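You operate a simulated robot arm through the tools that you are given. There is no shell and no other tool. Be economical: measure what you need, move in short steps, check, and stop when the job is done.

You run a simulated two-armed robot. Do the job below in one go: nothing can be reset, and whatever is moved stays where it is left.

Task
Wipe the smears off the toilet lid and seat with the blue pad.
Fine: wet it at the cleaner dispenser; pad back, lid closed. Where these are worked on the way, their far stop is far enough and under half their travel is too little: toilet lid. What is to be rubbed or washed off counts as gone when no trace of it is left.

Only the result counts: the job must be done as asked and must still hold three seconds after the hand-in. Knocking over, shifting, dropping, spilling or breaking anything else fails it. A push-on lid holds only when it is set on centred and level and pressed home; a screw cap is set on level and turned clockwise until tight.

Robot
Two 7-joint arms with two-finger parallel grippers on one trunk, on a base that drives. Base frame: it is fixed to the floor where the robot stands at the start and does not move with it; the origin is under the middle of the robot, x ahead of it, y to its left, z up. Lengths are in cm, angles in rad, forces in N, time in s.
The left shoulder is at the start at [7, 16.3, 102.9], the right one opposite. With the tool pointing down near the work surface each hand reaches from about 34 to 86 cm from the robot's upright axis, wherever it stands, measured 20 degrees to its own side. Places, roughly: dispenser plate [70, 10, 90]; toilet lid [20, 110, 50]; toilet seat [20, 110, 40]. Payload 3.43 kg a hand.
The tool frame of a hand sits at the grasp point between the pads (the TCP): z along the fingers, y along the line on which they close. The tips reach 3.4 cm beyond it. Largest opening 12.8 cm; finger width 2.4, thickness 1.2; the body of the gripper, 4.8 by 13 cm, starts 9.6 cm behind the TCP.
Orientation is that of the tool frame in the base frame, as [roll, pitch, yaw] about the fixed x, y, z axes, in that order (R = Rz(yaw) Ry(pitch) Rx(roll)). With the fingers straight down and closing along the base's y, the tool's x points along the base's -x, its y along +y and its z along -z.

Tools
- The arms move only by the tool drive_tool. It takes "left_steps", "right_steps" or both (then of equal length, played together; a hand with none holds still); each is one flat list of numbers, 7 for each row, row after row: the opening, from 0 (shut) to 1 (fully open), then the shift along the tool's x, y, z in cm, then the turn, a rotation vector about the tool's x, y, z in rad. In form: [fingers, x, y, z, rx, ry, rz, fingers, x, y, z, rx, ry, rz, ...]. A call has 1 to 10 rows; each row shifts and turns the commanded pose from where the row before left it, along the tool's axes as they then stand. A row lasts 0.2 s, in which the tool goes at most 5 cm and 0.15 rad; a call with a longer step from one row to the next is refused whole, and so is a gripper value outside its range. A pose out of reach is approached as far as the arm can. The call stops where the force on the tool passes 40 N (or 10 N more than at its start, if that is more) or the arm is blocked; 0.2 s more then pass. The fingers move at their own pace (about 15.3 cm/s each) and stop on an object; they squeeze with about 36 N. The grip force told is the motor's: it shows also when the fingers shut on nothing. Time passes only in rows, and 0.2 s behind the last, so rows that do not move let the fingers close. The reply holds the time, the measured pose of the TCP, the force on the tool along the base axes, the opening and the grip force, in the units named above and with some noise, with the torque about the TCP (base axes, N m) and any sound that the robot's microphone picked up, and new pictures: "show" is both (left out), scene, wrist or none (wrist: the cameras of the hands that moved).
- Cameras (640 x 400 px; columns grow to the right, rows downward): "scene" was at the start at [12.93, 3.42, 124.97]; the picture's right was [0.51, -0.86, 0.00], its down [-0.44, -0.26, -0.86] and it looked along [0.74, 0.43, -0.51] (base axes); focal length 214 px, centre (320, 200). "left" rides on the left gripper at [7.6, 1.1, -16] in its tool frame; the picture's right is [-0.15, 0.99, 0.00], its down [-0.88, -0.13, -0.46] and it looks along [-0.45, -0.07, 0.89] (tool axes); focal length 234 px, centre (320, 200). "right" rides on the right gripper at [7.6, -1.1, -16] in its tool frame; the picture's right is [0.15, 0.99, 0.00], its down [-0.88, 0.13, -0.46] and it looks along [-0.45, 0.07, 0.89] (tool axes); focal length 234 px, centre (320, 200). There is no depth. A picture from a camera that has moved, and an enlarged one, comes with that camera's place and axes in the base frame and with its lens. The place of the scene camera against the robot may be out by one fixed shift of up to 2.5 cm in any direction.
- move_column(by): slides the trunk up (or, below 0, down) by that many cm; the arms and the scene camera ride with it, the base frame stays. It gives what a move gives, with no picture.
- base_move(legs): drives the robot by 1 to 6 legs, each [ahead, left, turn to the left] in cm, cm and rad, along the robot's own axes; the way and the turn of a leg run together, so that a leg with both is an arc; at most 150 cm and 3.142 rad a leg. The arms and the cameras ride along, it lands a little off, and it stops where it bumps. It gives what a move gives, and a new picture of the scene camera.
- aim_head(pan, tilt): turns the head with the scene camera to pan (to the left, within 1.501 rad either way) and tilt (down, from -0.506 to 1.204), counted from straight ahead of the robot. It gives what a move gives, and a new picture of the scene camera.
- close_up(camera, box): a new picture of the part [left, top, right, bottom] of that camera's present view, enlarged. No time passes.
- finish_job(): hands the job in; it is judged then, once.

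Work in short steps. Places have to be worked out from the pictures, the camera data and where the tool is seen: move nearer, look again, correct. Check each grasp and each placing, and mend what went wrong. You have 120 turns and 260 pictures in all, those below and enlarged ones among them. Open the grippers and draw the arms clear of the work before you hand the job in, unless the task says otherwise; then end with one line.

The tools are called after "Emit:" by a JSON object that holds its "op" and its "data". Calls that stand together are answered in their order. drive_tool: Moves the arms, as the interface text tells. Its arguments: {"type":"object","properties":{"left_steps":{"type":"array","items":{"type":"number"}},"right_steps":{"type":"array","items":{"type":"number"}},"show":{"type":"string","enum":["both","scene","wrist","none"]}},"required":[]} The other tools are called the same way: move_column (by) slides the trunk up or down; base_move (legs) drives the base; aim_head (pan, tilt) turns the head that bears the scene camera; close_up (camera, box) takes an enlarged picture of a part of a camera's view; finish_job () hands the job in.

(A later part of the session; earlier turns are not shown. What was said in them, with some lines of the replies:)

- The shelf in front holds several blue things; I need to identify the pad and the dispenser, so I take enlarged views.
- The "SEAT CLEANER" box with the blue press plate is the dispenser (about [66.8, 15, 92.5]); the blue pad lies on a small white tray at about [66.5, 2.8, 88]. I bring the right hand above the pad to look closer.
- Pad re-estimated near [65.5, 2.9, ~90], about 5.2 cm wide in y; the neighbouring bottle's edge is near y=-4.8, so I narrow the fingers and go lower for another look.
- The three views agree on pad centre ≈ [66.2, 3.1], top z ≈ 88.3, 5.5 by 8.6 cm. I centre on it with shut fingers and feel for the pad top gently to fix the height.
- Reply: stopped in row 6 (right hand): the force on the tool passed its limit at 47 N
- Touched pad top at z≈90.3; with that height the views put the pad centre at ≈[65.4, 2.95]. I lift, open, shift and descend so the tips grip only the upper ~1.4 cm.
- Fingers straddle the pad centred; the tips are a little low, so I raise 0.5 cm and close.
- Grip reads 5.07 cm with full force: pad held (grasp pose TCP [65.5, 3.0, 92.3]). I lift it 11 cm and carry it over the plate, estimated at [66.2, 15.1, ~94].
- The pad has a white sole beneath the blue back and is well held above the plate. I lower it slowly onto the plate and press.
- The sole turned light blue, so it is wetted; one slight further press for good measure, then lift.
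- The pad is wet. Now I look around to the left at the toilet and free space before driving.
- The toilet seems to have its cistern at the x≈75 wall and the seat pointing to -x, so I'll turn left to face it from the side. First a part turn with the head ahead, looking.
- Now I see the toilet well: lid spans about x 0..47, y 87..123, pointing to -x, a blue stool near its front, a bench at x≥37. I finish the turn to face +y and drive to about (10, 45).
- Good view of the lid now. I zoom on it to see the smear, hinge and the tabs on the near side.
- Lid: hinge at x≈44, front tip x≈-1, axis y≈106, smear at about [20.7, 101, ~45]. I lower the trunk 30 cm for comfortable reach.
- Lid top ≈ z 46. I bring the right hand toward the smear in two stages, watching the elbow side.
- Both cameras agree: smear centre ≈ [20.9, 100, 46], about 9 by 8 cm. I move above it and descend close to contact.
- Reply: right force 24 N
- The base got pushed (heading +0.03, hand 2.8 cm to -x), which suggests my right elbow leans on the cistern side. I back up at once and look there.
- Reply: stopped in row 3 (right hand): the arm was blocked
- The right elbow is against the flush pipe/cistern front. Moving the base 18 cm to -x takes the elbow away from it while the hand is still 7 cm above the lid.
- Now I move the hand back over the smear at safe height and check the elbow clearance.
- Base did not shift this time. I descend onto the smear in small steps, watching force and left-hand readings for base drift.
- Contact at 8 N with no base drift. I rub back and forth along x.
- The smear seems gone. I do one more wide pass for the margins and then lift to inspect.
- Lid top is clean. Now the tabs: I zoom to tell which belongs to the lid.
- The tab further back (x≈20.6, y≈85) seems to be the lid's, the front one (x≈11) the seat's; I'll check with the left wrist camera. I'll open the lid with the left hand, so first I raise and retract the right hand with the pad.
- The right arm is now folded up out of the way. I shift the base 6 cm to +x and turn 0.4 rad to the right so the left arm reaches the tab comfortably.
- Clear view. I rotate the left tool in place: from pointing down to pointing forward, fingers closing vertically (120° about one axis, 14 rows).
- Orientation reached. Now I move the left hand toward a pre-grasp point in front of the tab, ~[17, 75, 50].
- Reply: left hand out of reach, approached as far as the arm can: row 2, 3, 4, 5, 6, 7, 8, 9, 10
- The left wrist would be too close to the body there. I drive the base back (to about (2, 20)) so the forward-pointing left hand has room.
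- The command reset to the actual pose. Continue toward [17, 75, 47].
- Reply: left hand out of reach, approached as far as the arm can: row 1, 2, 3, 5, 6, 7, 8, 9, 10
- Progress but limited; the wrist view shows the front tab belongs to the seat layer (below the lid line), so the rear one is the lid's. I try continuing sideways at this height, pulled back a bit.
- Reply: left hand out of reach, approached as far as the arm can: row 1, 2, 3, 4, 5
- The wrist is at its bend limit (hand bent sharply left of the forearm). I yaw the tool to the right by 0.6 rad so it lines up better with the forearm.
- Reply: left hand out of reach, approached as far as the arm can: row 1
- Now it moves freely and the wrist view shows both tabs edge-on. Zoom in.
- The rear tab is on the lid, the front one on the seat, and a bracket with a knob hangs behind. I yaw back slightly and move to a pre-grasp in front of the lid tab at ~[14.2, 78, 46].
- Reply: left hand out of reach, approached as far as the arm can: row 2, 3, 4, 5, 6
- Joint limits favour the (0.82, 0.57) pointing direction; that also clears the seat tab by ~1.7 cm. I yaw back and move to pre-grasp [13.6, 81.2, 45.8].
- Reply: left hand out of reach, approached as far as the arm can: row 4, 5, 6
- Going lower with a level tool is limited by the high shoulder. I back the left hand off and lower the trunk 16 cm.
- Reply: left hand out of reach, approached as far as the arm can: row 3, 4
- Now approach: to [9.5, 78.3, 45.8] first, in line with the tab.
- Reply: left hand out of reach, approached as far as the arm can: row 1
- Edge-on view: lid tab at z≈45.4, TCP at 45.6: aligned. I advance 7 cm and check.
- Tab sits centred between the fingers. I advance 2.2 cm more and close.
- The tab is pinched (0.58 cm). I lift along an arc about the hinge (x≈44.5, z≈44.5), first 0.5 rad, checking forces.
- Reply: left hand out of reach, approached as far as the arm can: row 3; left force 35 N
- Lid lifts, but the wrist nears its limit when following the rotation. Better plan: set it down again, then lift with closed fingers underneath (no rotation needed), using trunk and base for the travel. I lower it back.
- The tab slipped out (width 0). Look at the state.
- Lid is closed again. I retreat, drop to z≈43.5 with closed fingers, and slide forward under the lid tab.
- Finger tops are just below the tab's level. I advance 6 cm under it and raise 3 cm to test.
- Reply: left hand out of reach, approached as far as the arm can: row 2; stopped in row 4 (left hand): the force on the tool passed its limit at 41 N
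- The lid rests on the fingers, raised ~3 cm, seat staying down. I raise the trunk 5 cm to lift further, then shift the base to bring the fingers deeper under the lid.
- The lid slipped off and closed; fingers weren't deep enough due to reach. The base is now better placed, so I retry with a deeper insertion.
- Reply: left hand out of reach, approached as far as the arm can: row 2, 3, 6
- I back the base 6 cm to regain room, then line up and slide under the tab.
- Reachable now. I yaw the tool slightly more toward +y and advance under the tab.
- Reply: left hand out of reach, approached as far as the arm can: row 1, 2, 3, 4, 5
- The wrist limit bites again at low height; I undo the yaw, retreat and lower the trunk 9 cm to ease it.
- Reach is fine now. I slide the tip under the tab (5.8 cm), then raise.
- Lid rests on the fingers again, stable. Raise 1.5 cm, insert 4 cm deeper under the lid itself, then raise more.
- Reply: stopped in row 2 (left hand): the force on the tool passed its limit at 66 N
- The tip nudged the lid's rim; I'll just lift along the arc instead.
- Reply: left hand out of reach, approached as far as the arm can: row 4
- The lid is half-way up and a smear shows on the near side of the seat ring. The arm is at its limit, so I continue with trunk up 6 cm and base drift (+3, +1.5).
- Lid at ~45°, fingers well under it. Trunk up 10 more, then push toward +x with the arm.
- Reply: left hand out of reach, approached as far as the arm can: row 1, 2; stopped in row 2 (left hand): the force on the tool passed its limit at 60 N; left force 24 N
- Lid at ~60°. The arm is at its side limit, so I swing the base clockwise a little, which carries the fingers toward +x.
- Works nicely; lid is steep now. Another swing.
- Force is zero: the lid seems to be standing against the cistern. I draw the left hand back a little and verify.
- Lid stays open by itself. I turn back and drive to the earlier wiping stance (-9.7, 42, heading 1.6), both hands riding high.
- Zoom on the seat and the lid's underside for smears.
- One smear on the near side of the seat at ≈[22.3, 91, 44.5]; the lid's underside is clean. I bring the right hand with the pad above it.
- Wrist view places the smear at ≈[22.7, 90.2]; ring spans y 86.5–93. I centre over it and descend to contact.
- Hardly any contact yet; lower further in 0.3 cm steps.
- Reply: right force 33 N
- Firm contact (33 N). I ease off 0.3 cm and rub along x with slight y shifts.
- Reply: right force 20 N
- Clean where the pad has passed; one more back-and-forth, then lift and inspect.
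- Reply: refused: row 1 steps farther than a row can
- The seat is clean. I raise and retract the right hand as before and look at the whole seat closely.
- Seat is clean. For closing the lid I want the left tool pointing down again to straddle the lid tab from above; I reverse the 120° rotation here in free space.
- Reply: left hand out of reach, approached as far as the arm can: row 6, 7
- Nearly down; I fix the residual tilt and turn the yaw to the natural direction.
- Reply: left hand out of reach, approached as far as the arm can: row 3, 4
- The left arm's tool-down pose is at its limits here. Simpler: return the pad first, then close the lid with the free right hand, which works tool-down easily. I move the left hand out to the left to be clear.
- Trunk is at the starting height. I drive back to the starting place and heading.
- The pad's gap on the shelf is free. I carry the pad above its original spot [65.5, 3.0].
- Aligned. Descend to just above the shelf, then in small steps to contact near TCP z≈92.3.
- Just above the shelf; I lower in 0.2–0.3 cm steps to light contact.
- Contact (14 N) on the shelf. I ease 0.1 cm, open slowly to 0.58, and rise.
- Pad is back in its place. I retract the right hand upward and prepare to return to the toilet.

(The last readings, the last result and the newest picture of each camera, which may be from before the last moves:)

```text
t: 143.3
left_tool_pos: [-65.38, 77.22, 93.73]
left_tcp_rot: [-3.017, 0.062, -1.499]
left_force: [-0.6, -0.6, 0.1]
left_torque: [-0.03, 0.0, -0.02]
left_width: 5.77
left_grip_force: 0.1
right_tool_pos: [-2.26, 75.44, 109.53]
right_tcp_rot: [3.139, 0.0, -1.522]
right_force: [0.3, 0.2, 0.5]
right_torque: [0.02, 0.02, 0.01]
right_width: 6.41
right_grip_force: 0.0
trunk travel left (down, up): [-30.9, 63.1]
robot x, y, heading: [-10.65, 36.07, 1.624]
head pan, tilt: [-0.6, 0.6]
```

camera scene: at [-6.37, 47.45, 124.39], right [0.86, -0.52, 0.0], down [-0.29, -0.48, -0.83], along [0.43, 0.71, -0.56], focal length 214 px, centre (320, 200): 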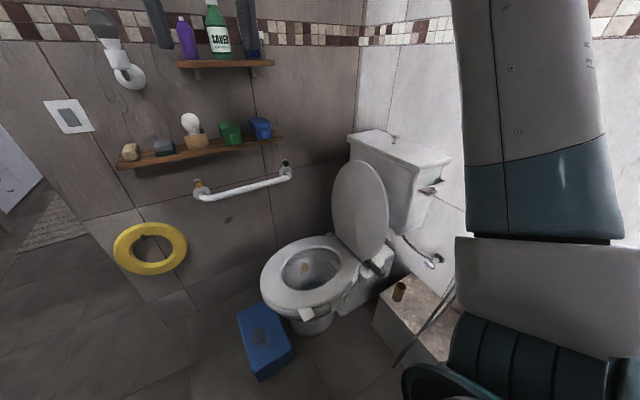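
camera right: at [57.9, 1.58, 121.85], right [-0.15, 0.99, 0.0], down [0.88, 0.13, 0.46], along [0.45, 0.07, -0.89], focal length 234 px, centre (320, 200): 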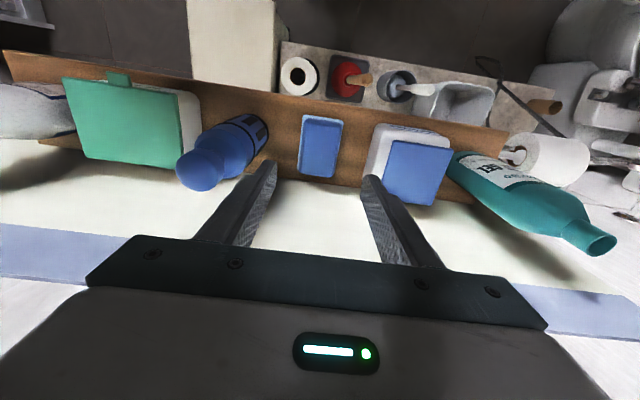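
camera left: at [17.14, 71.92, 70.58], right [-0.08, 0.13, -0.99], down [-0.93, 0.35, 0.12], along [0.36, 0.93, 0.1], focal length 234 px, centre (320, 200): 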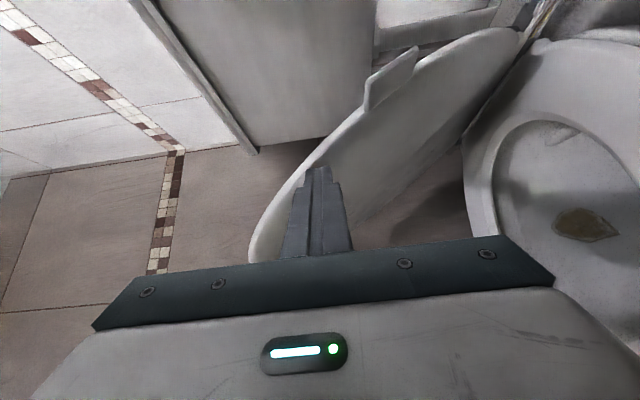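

Tab is at ≈[47, 85, 69] with ~7 cm gap to the tank. I bring the open right hand over in stages, watching the elbow.

Emit:
{"op": "drive_tool", "data": {"right_steps": [0.65, -0.56, -4.02, 0.8, 0, 0, 0, 0.65, -0.56, -4.02, 0.8, 0, 0, 0, 0.65, -0.56, -4.02, 0.8, 0, 0, 0, 0.65, -0.56, -4.02, 0.8, 0, 0, 0, 0.65, -0.56, -4.02, 0.8, 0, 0, 0, 0.65, -0.56, -4.02, 0.8, 0, 0, 0, 0.65, -0.56, -4.02, 0.8, 0, 0, 0]}}

```text
t: 144.9
left_tool_pos: [-65.41, 77.2, 93.68]
left_tcp_rot: [-3.017, 0.063, -1.498]
left_force: [0.9, 0.0, 0.9]
left_torque: [0.01, 0.0, -0.01]
left_width: 5.77
left_grip_force: 0.0
right_tool_pos: [25.69, 80.51, 103.63]
right_tcp_rot: [-3.142, 0.0, -1.521]
right_force: [0.1, -0.7, 0.3]
right_torque: [0.0, 0.04, 0.03]
right_width: 8.32
right_grip_force: 0.0
trunk travel left (down, up): [-30.9, 63.1]
robot x, y, heading: [-10.81, 35.53, 1.633]
head pan, tilt: [-0.6, 0.6]
camera scene: at [-6.26, 47.42, 104.39], right [0.86, -0.52, 0.0], down [-0.29, -0.48, -0.82], along [0.43, 0.71, -0.57], focal length 214 px, centre (320, 200)
camera right: at [27.29, 73.05, 119.64], right [-0.98, -0.19, 0.0], down [-0.17, 0.87, 0.46], along [-0.09, 0.45, -0.89], focal length 234 px, centre (320, 200)
```

scene: 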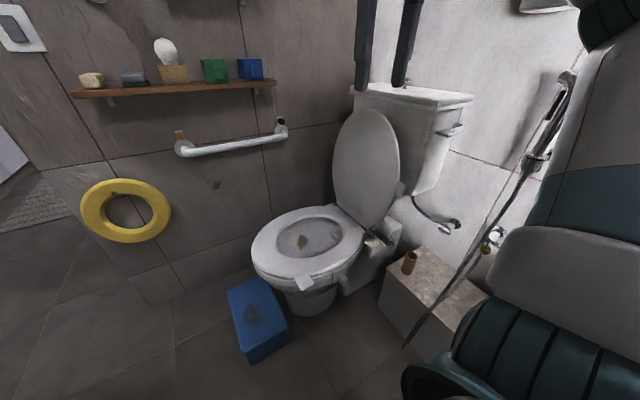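
right: 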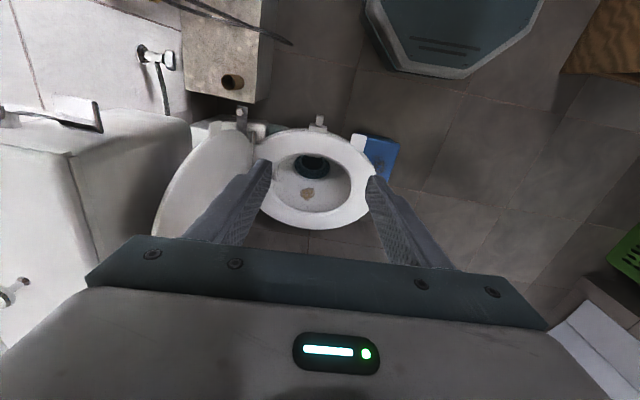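

Emit:
{"op": "close_up", "data": {"camera": "right", "box": [140, 80, 340, 240]}}

```text
2.50 times, centred on (240, 160) of right
camera zoom: at [27.29, 73.05, 119.64], right [-0.98, -0.19, 0.0], down [-0.17, 0.87, 0.46], along [-0.09, 0.45, -0.89], focal length 585 px, centre (520, 300)
```

zoom: 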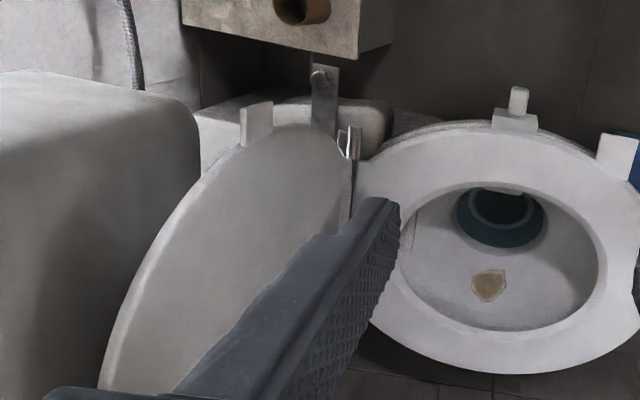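

Tab confirmed at ≈[47.1, 86.3, 69]. Move over to [45.5, 85.7, 90], then check.

Emit:
{"op": "drive_tool", "data": {"right_steps": [0.65, -0.7, -3.34, 1.5, 0, 0, 0, 0.65, -0.7, -3.34, 1.5, 0, 0, 0, 0.65, -0.7, -3.34, 2, 0, 0, 0, 0.65, -0.7, -3.34, 2, 0, 0, 0, 0.65, -0.7, -3.34, 3, 0, 0, 0, 0.65, -0.7, -3.34, 3.2, 0, 0, 0]}}

Emit:
{"op": "close_up", "data": {"camera": "right", "box": [180, 60, 460, 240]}}

```text
t: 146.3
left_tool_pos: [-65.33, 77.31, 93.72]
left_tcp_rot: [-3.017, 0.063, -1.501]
left_force: [-0.1, 0.0, 0.3]
left_torque: [-0.04, 0.03, 0.0]
left_width: 5.74
left_grip_force: 0.1
right_tool_pos: [45.75, 85.82, 90.16]
right_tcp_rot: [3.142, -0.001, -1.524]
right_force: [0.1, -0.4, -0.5]
right_torque: [0.02, 0.0, -0.04]
right_width: 8.33
right_grip_force: 0.1
trunk travel left (down, up): [-30.9, 63.1]
robot x, y, heading: [-10.87, 36.06, 1.627]
head pan, tilt: [-0.6, 0.6]
camera scene: at [-6.25, 47.46, 104.39], right [0.86, -0.52, 0.0], down [-0.29, -0.48, -0.82], along [0.43, 0.71, -0.57], focal length 214 px, centre (320, 200)
camera right: at [47.3, 78.12, 106.14], right [-0.98, -0.19, 0.0], down [-0.17, 0.87, 0.46], along [-0.09, 0.45, -0.89], focal length 234 px, centre (320, 200)
```

scene: 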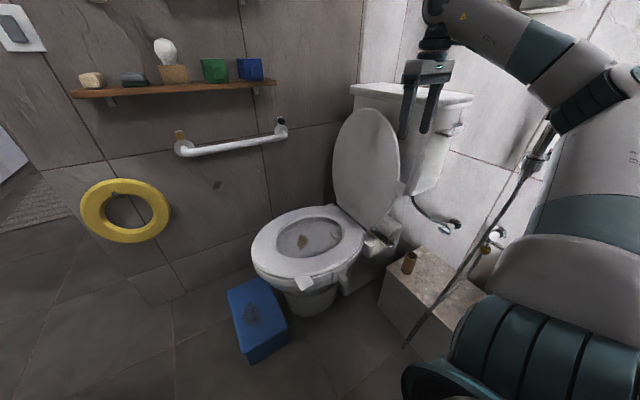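
right: 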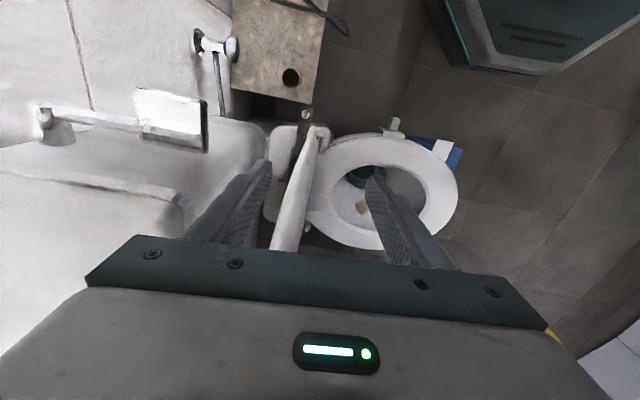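

```text
2.22 times, centred on (320, 150) of right
camera zoom: at [47.3, 78.12, 106.14], right [-0.98, -0.19, 0.0], down [-0.17, 0.87, 0.46], along [-0.09, 0.45, -0.89], focal length 520 px, centre (320, 311)
```

zoom: 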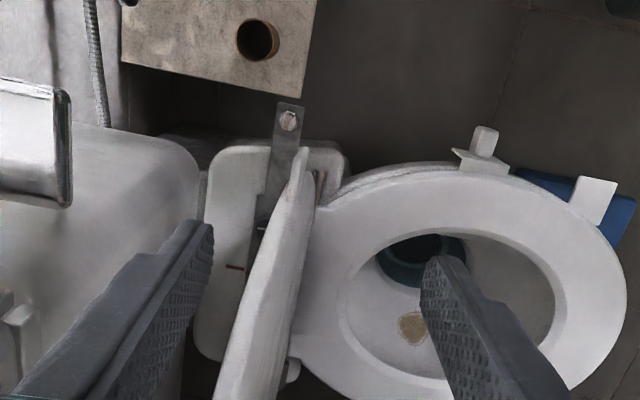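

Lid and tab lie between the fingers; tank lid corner x≈54 gives ~2.5 cm clearance. I shift to x=45 and descend to z≈71.5.

Emit:
{"op": "drive_tool", "data": {"right_steps": [0.65, 0, 0.75, 2, 0, 0, 0, 0.65, 0, 0, 4, 0, 0, 0, 0.65, 0, 0, 4, 0, 0, 0, 0.65, 0, 0, 4, 0, 0, 0, 0.65, 0, 0, 3, 0, 0, 0, 0.65, 0, 0, 1.6, 0, 0, 0]}}

Emit:
{"op": "close_up", "data": {"camera": "right", "box": [180, 60, 460, 240]}}

```text
t: 147.7
left_tool_pos: [-65.45, 77.32, 93.77]
left_tcp_rot: [-3.016, 0.063, -1.498]
left_force: [-0.5, 0.5, 0.4]
left_torque: [0.01, -0.01, -0.02]
left_width: 5.76
left_grip_force: 0.1
right_tool_pos: [44.84, 85.69, 71.8]
right_tcp_rot: [3.141, 0.002, -1.524]
right_force: [0.1, -0.3, 0.4]
right_torque: [-0.01, 0.01, -0.01]
right_width: 8.3
right_grip_force: 0.1
trunk travel left (down, up): [-30.9, 63.1]
robot x, y, heading: [-10.98, 35.75, 1.629]
head pan, tilt: [-0.6, 0.6]
camera scene: at [-6.33, 47.43, 104.4], right [0.86, -0.52, 0.0], down [-0.29, -0.48, -0.82], along [0.43, 0.71, -0.57], focal length 214 px, centre (320, 200)
camera right: at [46.41, 78.14, 87.89], right [-0.98, -0.19, 0.0], down [-0.17, 0.87, 0.46], along [-0.09, 0.45, -0.89], focal length 234 px, centre (320, 200)
```

scene: 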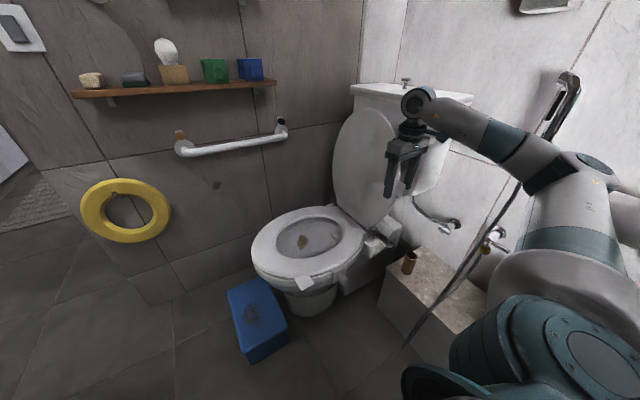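
right: 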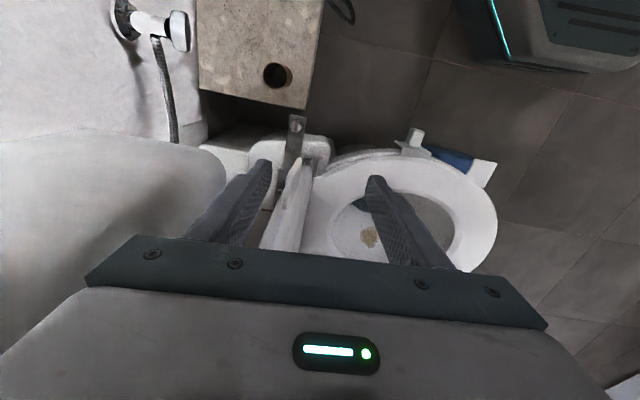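

```text
2.22 times, centred on (320, 150) of right
camera zoom: at [46.41, 78.14, 87.89], right [-0.98, -0.19, 0.0], down [-0.17, 0.87, 0.46], along [-0.09, 0.45, -0.89], focal length 520 px, centre (320, 311)
```

zoom: 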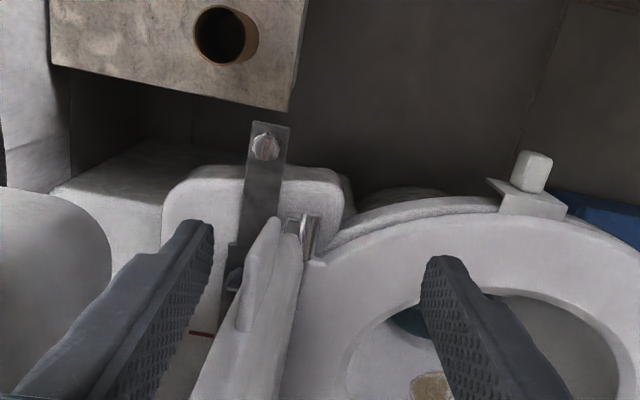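

The tab is between the fingers. I narrow to 6.4 cm and move toward -x, tipping the lid over onto the front finger.

Emit:
{"op": "drive_tool", "data": {"right_steps": [0.5, 0, 1, 0, 0, 0, 0, 0.5, 0, 1, 0, 0, 0, 0, 0.5, 0, 1, 0, 0, 0, 0, 0.5, 0, 1, 0, 0, 0, 0, 0.5, 0, 1, 0, 0, 0, 0], "show": "none"}}

Emit:
{"op": "close_up", "data": {"camera": "right", "box": [180, 60, 460, 240]}}

Emit:
{"op": "close_up", "data": {"camera": "scene", "box": [240, 80, 460, 300]}}

```text
t: 148.9
left_tool_pos: [-65.52, 77.27, 93.61]
left_tcp_rot: [-3.014, 0.062, -1.499]
left_force: [-0.4, -0.5, -0.2]
left_torque: [0.02, -0.01, 0.01]
left_width: 5.76
left_grip_force: 0.1
right_tool_pos: [39.54, 85.55, 72.03]
right_tcp_rot: [3.14, 0.0, -1.522]
right_force: [0.8, 0.4, 0.7]
right_torque: [-0.02, -0.06, -0.02]
right_width: 6.43
right_grip_force: 0.1
trunk travel left (down, up): [-30.9, 63.1]
robot x, y, heading: [-10.65, 36.11, 1.628]
head pan, tilt: [-0.6, 0.6]
```

```text
2.22 times, centred on (320, 150) of right
camera zoom: at [41.18, 77.98, 88.01], right [-0.98, -0.19, 0.0], down [-0.17, 0.87, 0.46], along [-0.09, 0.45, -0.89], focal length 520 px, centre (320, 311)
```

zoom: 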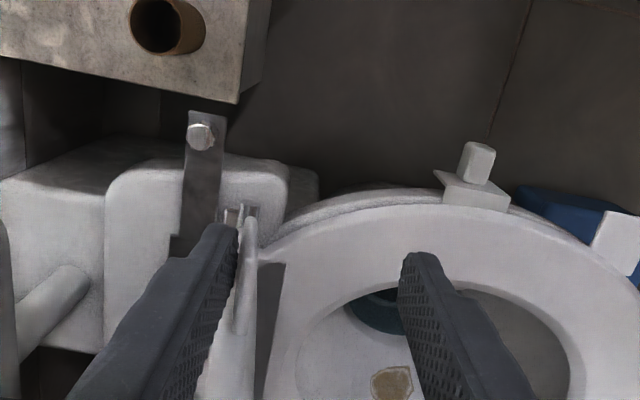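

```text
1.82 times, centred on (350, 190) of scene
camera zoom: at [-6.36, 47.43, 104.4], right [0.86, -0.52, 0.0], down [-0.29, -0.48, -0.82], along [0.43, 0.71, -0.57], focal length 390 px, centre (266, 218)
```

zoom: 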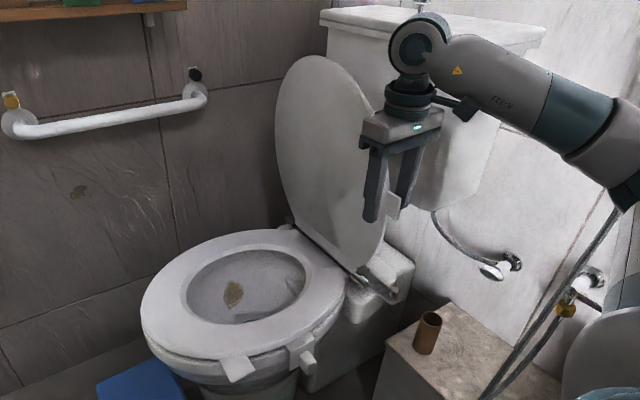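

The lid follows. Continue 4 cm.

Emit:
{"op": "drive_tool", "data": {"right_steps": [0.5, 0, 1, 0, 0, 0, 0, 0.5, 0, 1, 0, 0, 0, 0, 0.5, 0, 1, 0, 0, 0, 0, 0.5, 0, 1, 0, 0, 0, 0], "show": "none"}}

Emit:
{"op": "close_up", "data": {"camera": "right", "box": [180, 60, 460, 240]}}

Emit:
{"op": "close_up", "data": {"camera": "scene", "box": [240, 80, 460, 300]}}

```text
t: 149.9
left_tool_pos: [-65.42, 77.22, 93.59]
left_tcp_rot: [-3.016, 0.063, -1.499]
left_force: [-0.5, -0.4, 0.1]
left_torque: [0.01, 0.02, -0.02]
left_width: 5.77
left_grip_force: 0.0
right_tool_pos: [35.55, 85.48, 72.06]
right_tcp_rot: [-3.141, 0.0, -1.523]
right_force: [-0.4, 0.2, -0.3]
right_torque: [-0.04, 0.01, 0.02]
right_width: 6.4
right_grip_force: 0.0
trunk travel left (down, up): [-30.9, 63.1]
robot x, y, heading: [-10.55, 36.32, 1.627]
head pan, tilt: [-0.6, 0.6]
```

```text
2.22 times, centred on (320, 150) of right
camera zoom: at [37.11, 77.83, 88.01], right [-0.98, -0.19, 0.0], down [-0.17, 0.87, 0.46], along [-0.09, 0.45, -0.89], focal length 520 px, centre (320, 311)
```

zoom: 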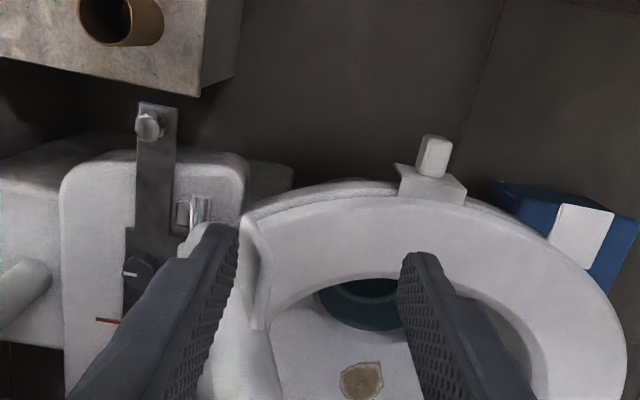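

```text
1.82 times, centred on (350, 190) of scene
camera zoom: at [-6.36, 47.44, 104.4], right [0.86, -0.52, 0.0], down [-0.29, -0.48, -0.82], along [0.43, 0.71, -0.57], focal length 390 px, centre (266, 218)
```

zoom: 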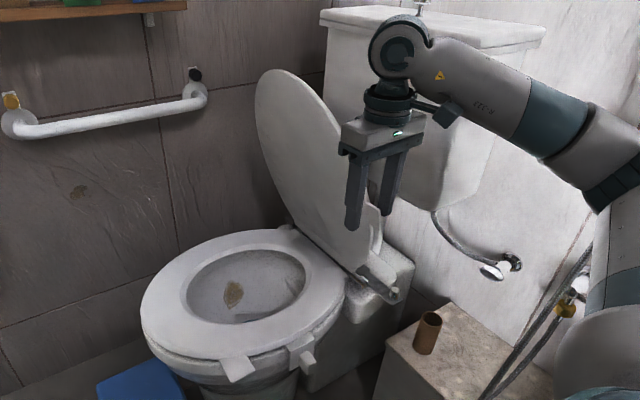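

The lid is past vertical and stays with the rear finger. I follow the arc: to [29, 68.7] then [23.6, 64.7].

Emit:
{"op": "drive_tool", "data": {"right_steps": [0.5, 0, 2.2, 1.1, 0, 0, 0, 0.5, 0, 2.2, 1.1, 0, 0, 0, 0.5, 0, 2.2, 1.1, 0, 0, 0, 0.5, 0, 1.8, 1.3, 0, 0, 0, 0.5, 0, 1.8, 1.3, 0, 0, 0, 0.5, 0, 1.8, 1.3, 0, 0, 0], "show": "none"}}

Emit:
{"op": "close_up", "data": {"camera": "right", "box": [180, 60, 460, 240]}}

Emit:
{"op": "close_up", "data": {"camera": "scene", "box": [220, 80, 440, 300]}}

```text
t: 151.3
left_tool_pos: [-65.49, 77.32, 93.63]
left_tcp_rot: [-3.016, 0.063, -1.499]
left_force: [1.0, -0.5, 0.5]
left_torque: [-0.01, 0.0, -0.01]
left_width: 5.78
left_grip_force: 0.1
right_tool_pos: [23.72, 84.78, 64.91]
right_tcp_rot: [3.141, 0.003, -1.524]
right_force: [-0.6, -0.4, 0.0]
right_torque: [-0.01, -0.02, 0.01]
right_width: 6.38
right_grip_force: 0.2
trunk travel left (down, up): [-30.9, 63.1]
robot x, y, heading: [-10.72, 36.04, 1.627]
head pan, tilt: [-0.6, 0.6]
```

```text
2.22 times, centred on (320, 150) of right
camera zoom: at [25.23, 77.18, 80.8], right [-0.98, -0.19, 0.0], down [-0.17, 0.87, 0.46], along [-0.09, 0.45, -0.89], focal length 520 px, centre (320, 311)
```

zoom: 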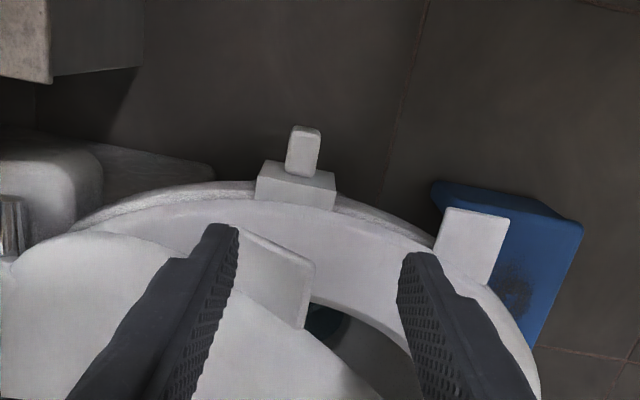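

```text
1.82 times, centred on (330, 190) of scene
camera zoom: at [-6.37, 47.44, 104.39], right [0.86, -0.52, 0.0], down [-0.29, -0.48, -0.82], along [0.43, 0.71, -0.57], focal length 390 px, centre (302, 218)
```

zoom: 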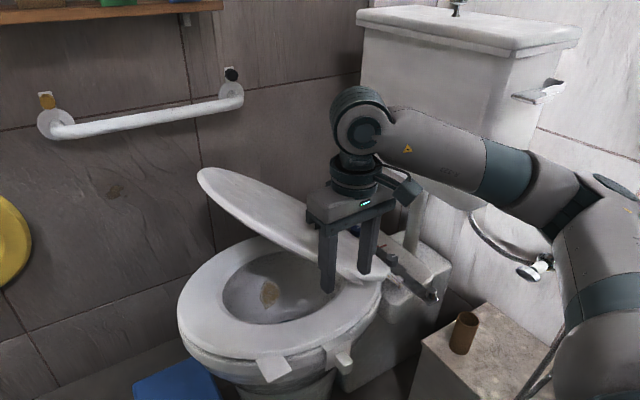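

Lid at ~40°, moving smoothly. Continue down the arc.

Emit:
{"op": "drive_tool", "data": {"right_steps": [0.5, 0, 1.4, 1.8, 0, 0, 0, 0.5, 0, 1.4, 1.8, 0, 0, 0, 0.5, 0, 1.4, 1.8, 0, 0, 0, 0.5, 0, 0.8, 1.9, 0, 0, 0], "show": "none"}}

Emit:
{"op": "close_up", "data": {"camera": "right", "box": [180, 60, 460, 240]}}

Emit:
{"op": "close_up", "data": {"camera": "scene", "box": [220, 80, 440, 300]}}

```text
t: 152.3
left_tool_pos: [-65.49, 77.41, 93.68]
left_tcp_rot: [-3.016, 0.064, -1.499]
left_force: [0.0, 0.0, 0.4]
left_torque: [0.01, -0.03, 0.01]
left_width: 5.77
left_grip_force: 0.1
right_tool_pos: [18.68, 84.43, 57.55]
right_tcp_rot: [3.141, 0.001, -1.522]
right_force: [0.0, 0.0, -0.4]
right_torque: [0.0, 0.02, -0.03]
right_width: 6.39
right_grip_force: 0.0
trunk travel left (down, up): [-30.9, 63.1]
robot x, y, heading: [-10.92, 35.98, 1.63]
head pan, tilt: [-0.6, 0.6]
```

```text
2.22 times, centred on (320, 150) of right
camera zoom: at [20.28, 76.94, 73.54], right [-0.98, -0.19, 0.0], down [-0.17, 0.87, 0.46], along [-0.09, 0.45, -0.89], focal length 520 px, centre (320, 311)
```

zoom: 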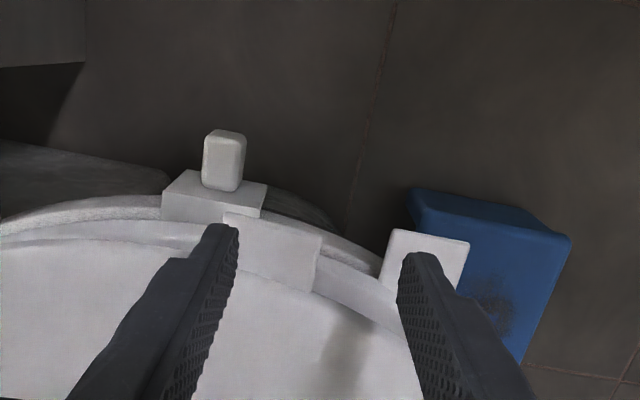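

```text
1.82 times, centred on (330, 190) of scene
camera zoom: at [-6.34, 47.44, 104.4], right [0.86, -0.52, 0.0], down [-0.29, -0.48, -0.82], along [0.43, 0.71, -0.57], focal length 390 px, centre (302, 218)
```

zoom: 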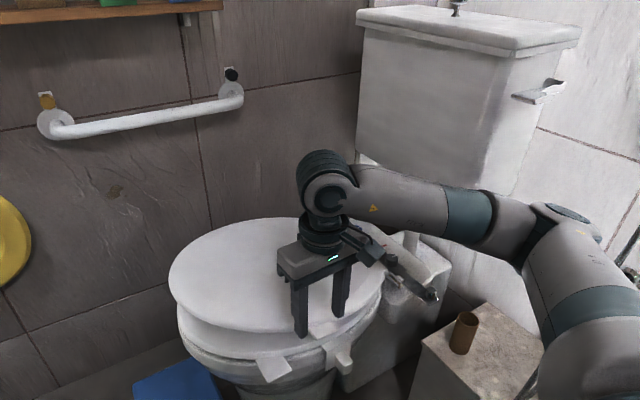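

Lid is nearly closed. I raise the hand clear and see whether it settles shut.

Emit:
{"op": "drive_tool", "data": {"right_steps": [0.5, 0, 0, 0, 0, 0, 0, 0.5, 0, 0, -4, 0, 0, 0, 0.5, 0, 0, -4, 0, 0, 0, 0.5, 0, 0, -4, 0, 0, 0, 0, 0, 2, -3, 0, 0, 0], "show": "none"}}

Emit:
{"op": "close_up", "data": {"camera": "scene", "box": [220, 130, 420, 310]}}

```text
t: 153.5
left_tool_pos: [-65.37, 77.3, 93.63]
left_tcp_rot: [-3.017, 0.063, -1.499]
left_force: [-0.2, 0.0, -0.8]
left_torque: [-0.01, 0.01, 0.02]
left_width: 5.77
left_grip_force: 0.0
right_tool_pos: [16.81, 84.5, 72.8]
right_tcp_rot: [-3.141, 0.002, -1.524]
right_force: [-0.6, 0.0, 0.5]
right_torque: [0.0, -0.02, -0.01]
right_width: 0.0
right_grip_force: 33.4
trunk travel left (down, up): [-30.9, 63.1]
robot x, y, heading: [-10.78, 36.2, 1.623]
head pan, tilt: [-0.6, 0.6]
```

```text
2.22 times, centred on (320, 220) of scene
camera zoom: at [-6.42, 47.42, 104.39], right [0.86, -0.52, 0.0], down [-0.29, -0.48, -0.83], along [0.43, 0.71, -0.56], focal length 477 px, centre (320, 156)
```

zoom: 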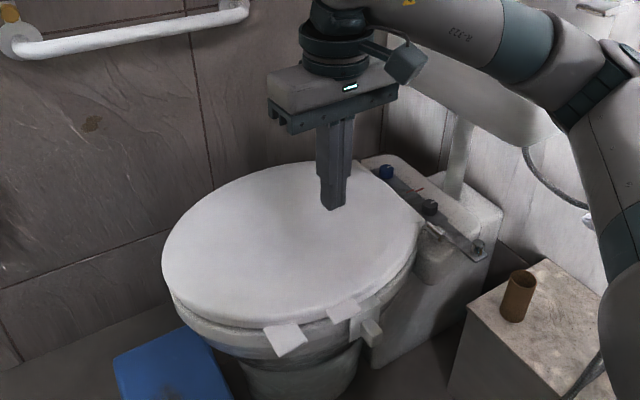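

The lid has closed and its top is clean. I draw the right arm clear with grippers open and take a last look.

Emit:
{"op": "drive_tool", "data": {"left_steps": [1, 0, 0, 0, 0, 0, 0, 1, 0, 0, 0, 0, 0, 0, 1, 0, 0, 0, 0, 0, 0, 1, 0, 0, 0, 0, 0, 0, 1, 0, 0, 0, 0, 0, 0, 1, 0, 0, 0, 0, 0, 0, 1, 0, 0, 0, 0, 0, 0, 1, 0, 0, 0, 0, 0, 0], "right_steps": [0, 1, 1.8, -4, 0, 0, 0, 0.5, 1, 1.8, -4, 0, 0, 0, 1, 1, 1.8, -4, 0, 0, 0, 1, 1, 1.8, -4, 0, 0, 0, 1, 1, 1.8, -4, 0, 0, 0, 1, 1, 1.8, -4, 0, 0, 0, 1, 1, 1.8, -4, 0, 0, 0, 1, 1, 1.8, -4, 0, 0, 0], "show": "scene"}}

Emit:
{"op": "close_up", "data": {"camera": "scene", "box": [230, 170, 430, 310]}}

Emit:
{"op": "close_up", "data": {"camera": "scene", "box": [270, 240, 370, 310]}}

```text
t: 155.3
left_tool_pos: [-65.5, 77.25, 93.78]
left_tcp_rot: [-3.017, 0.063, -1.5]
left_force: [-0.6, 0.0, 0.4]
left_torque: [0.02, -0.04, -0.01]
left_width: 12.8
left_grip_force: 0.1
right_tool_pos: [2.66, 75.11, 104.57]
right_tcp_rot: [-3.141, 0.002, -1.524]
right_force: [0.2, -0.1, -0.3]
right_torque: [0.02, -0.03, 0.0]
right_width: 12.81
right_grip_force: 0.0
trunk travel left (down, up): [-30.9, 63.1]
robot x, y, heading: [-10.76, 35.87, 1.624]
head pan, tilt: [-0.6, 0.6]
camera scene: at [-6.45, 47.32, 104.41], right [0.86, -0.52, 0.0], down [-0.29, -0.48, -0.83], along [0.43, 0.71, -0.56], focal length 214 px, centre (320, 200)
```

scene: 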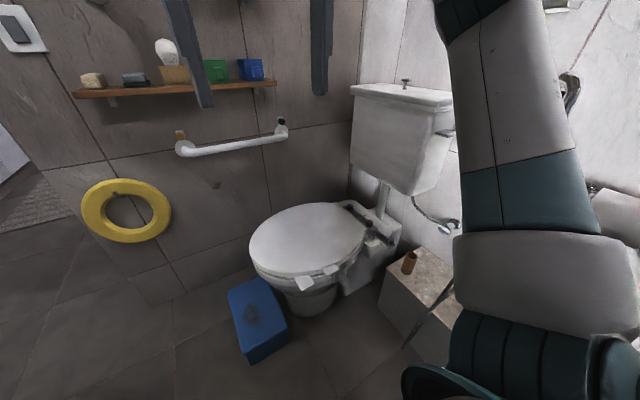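

```text
2.86 times, centred on (330, 240) of scene
camera zoom: at [-6.45, 47.32, 104.41], right [0.86, -0.52, 0.0], down [-0.29, -0.48, -0.83], along [0.43, 0.71, -0.56], focal length 613 px, centre (291, 86)
```

zoom: 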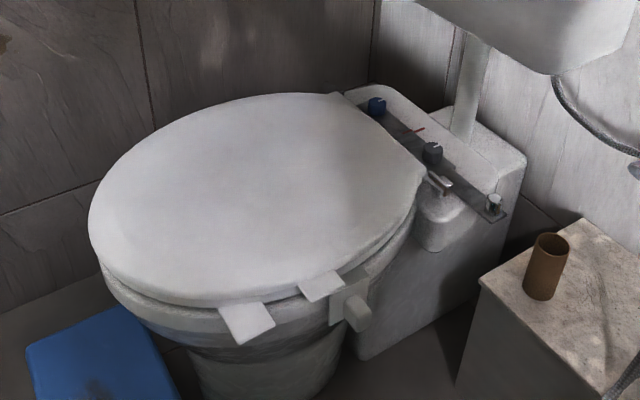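

```text
5.71 times, centred on (320, 275) of scene
camera zoom: at [-6.45, 47.32, 104.41], right [0.86, -0.52, 0.0], down [-0.29, -0.48, -0.83], along [0.43, 0.71, -0.56], focal length 1226 px, centre (320, -229)
```

zoom: 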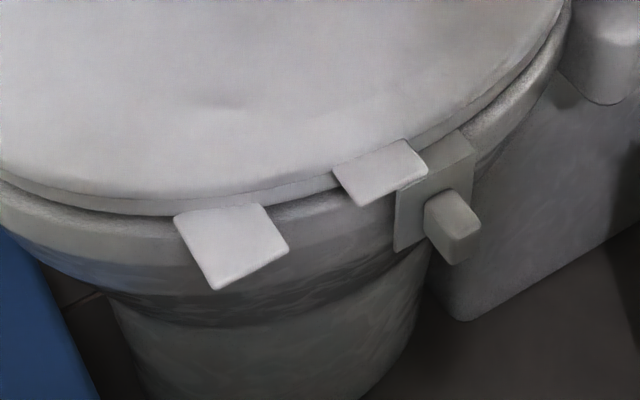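

The lid is fully closed and clean, the pad is back on its shelf, and both hands are open and clear, so I hand the job in.

Emit:
{"op": "finish_job", "data": {}}

```text
The job is handed in.
```

I wetted the blue pad at the dispenser and wiped the smears off the toilet lid and seat with it. In close-ups no trace of either smear is left. The pad is back in its place on the shelf, the lid is closed, and both hands are open and clear.
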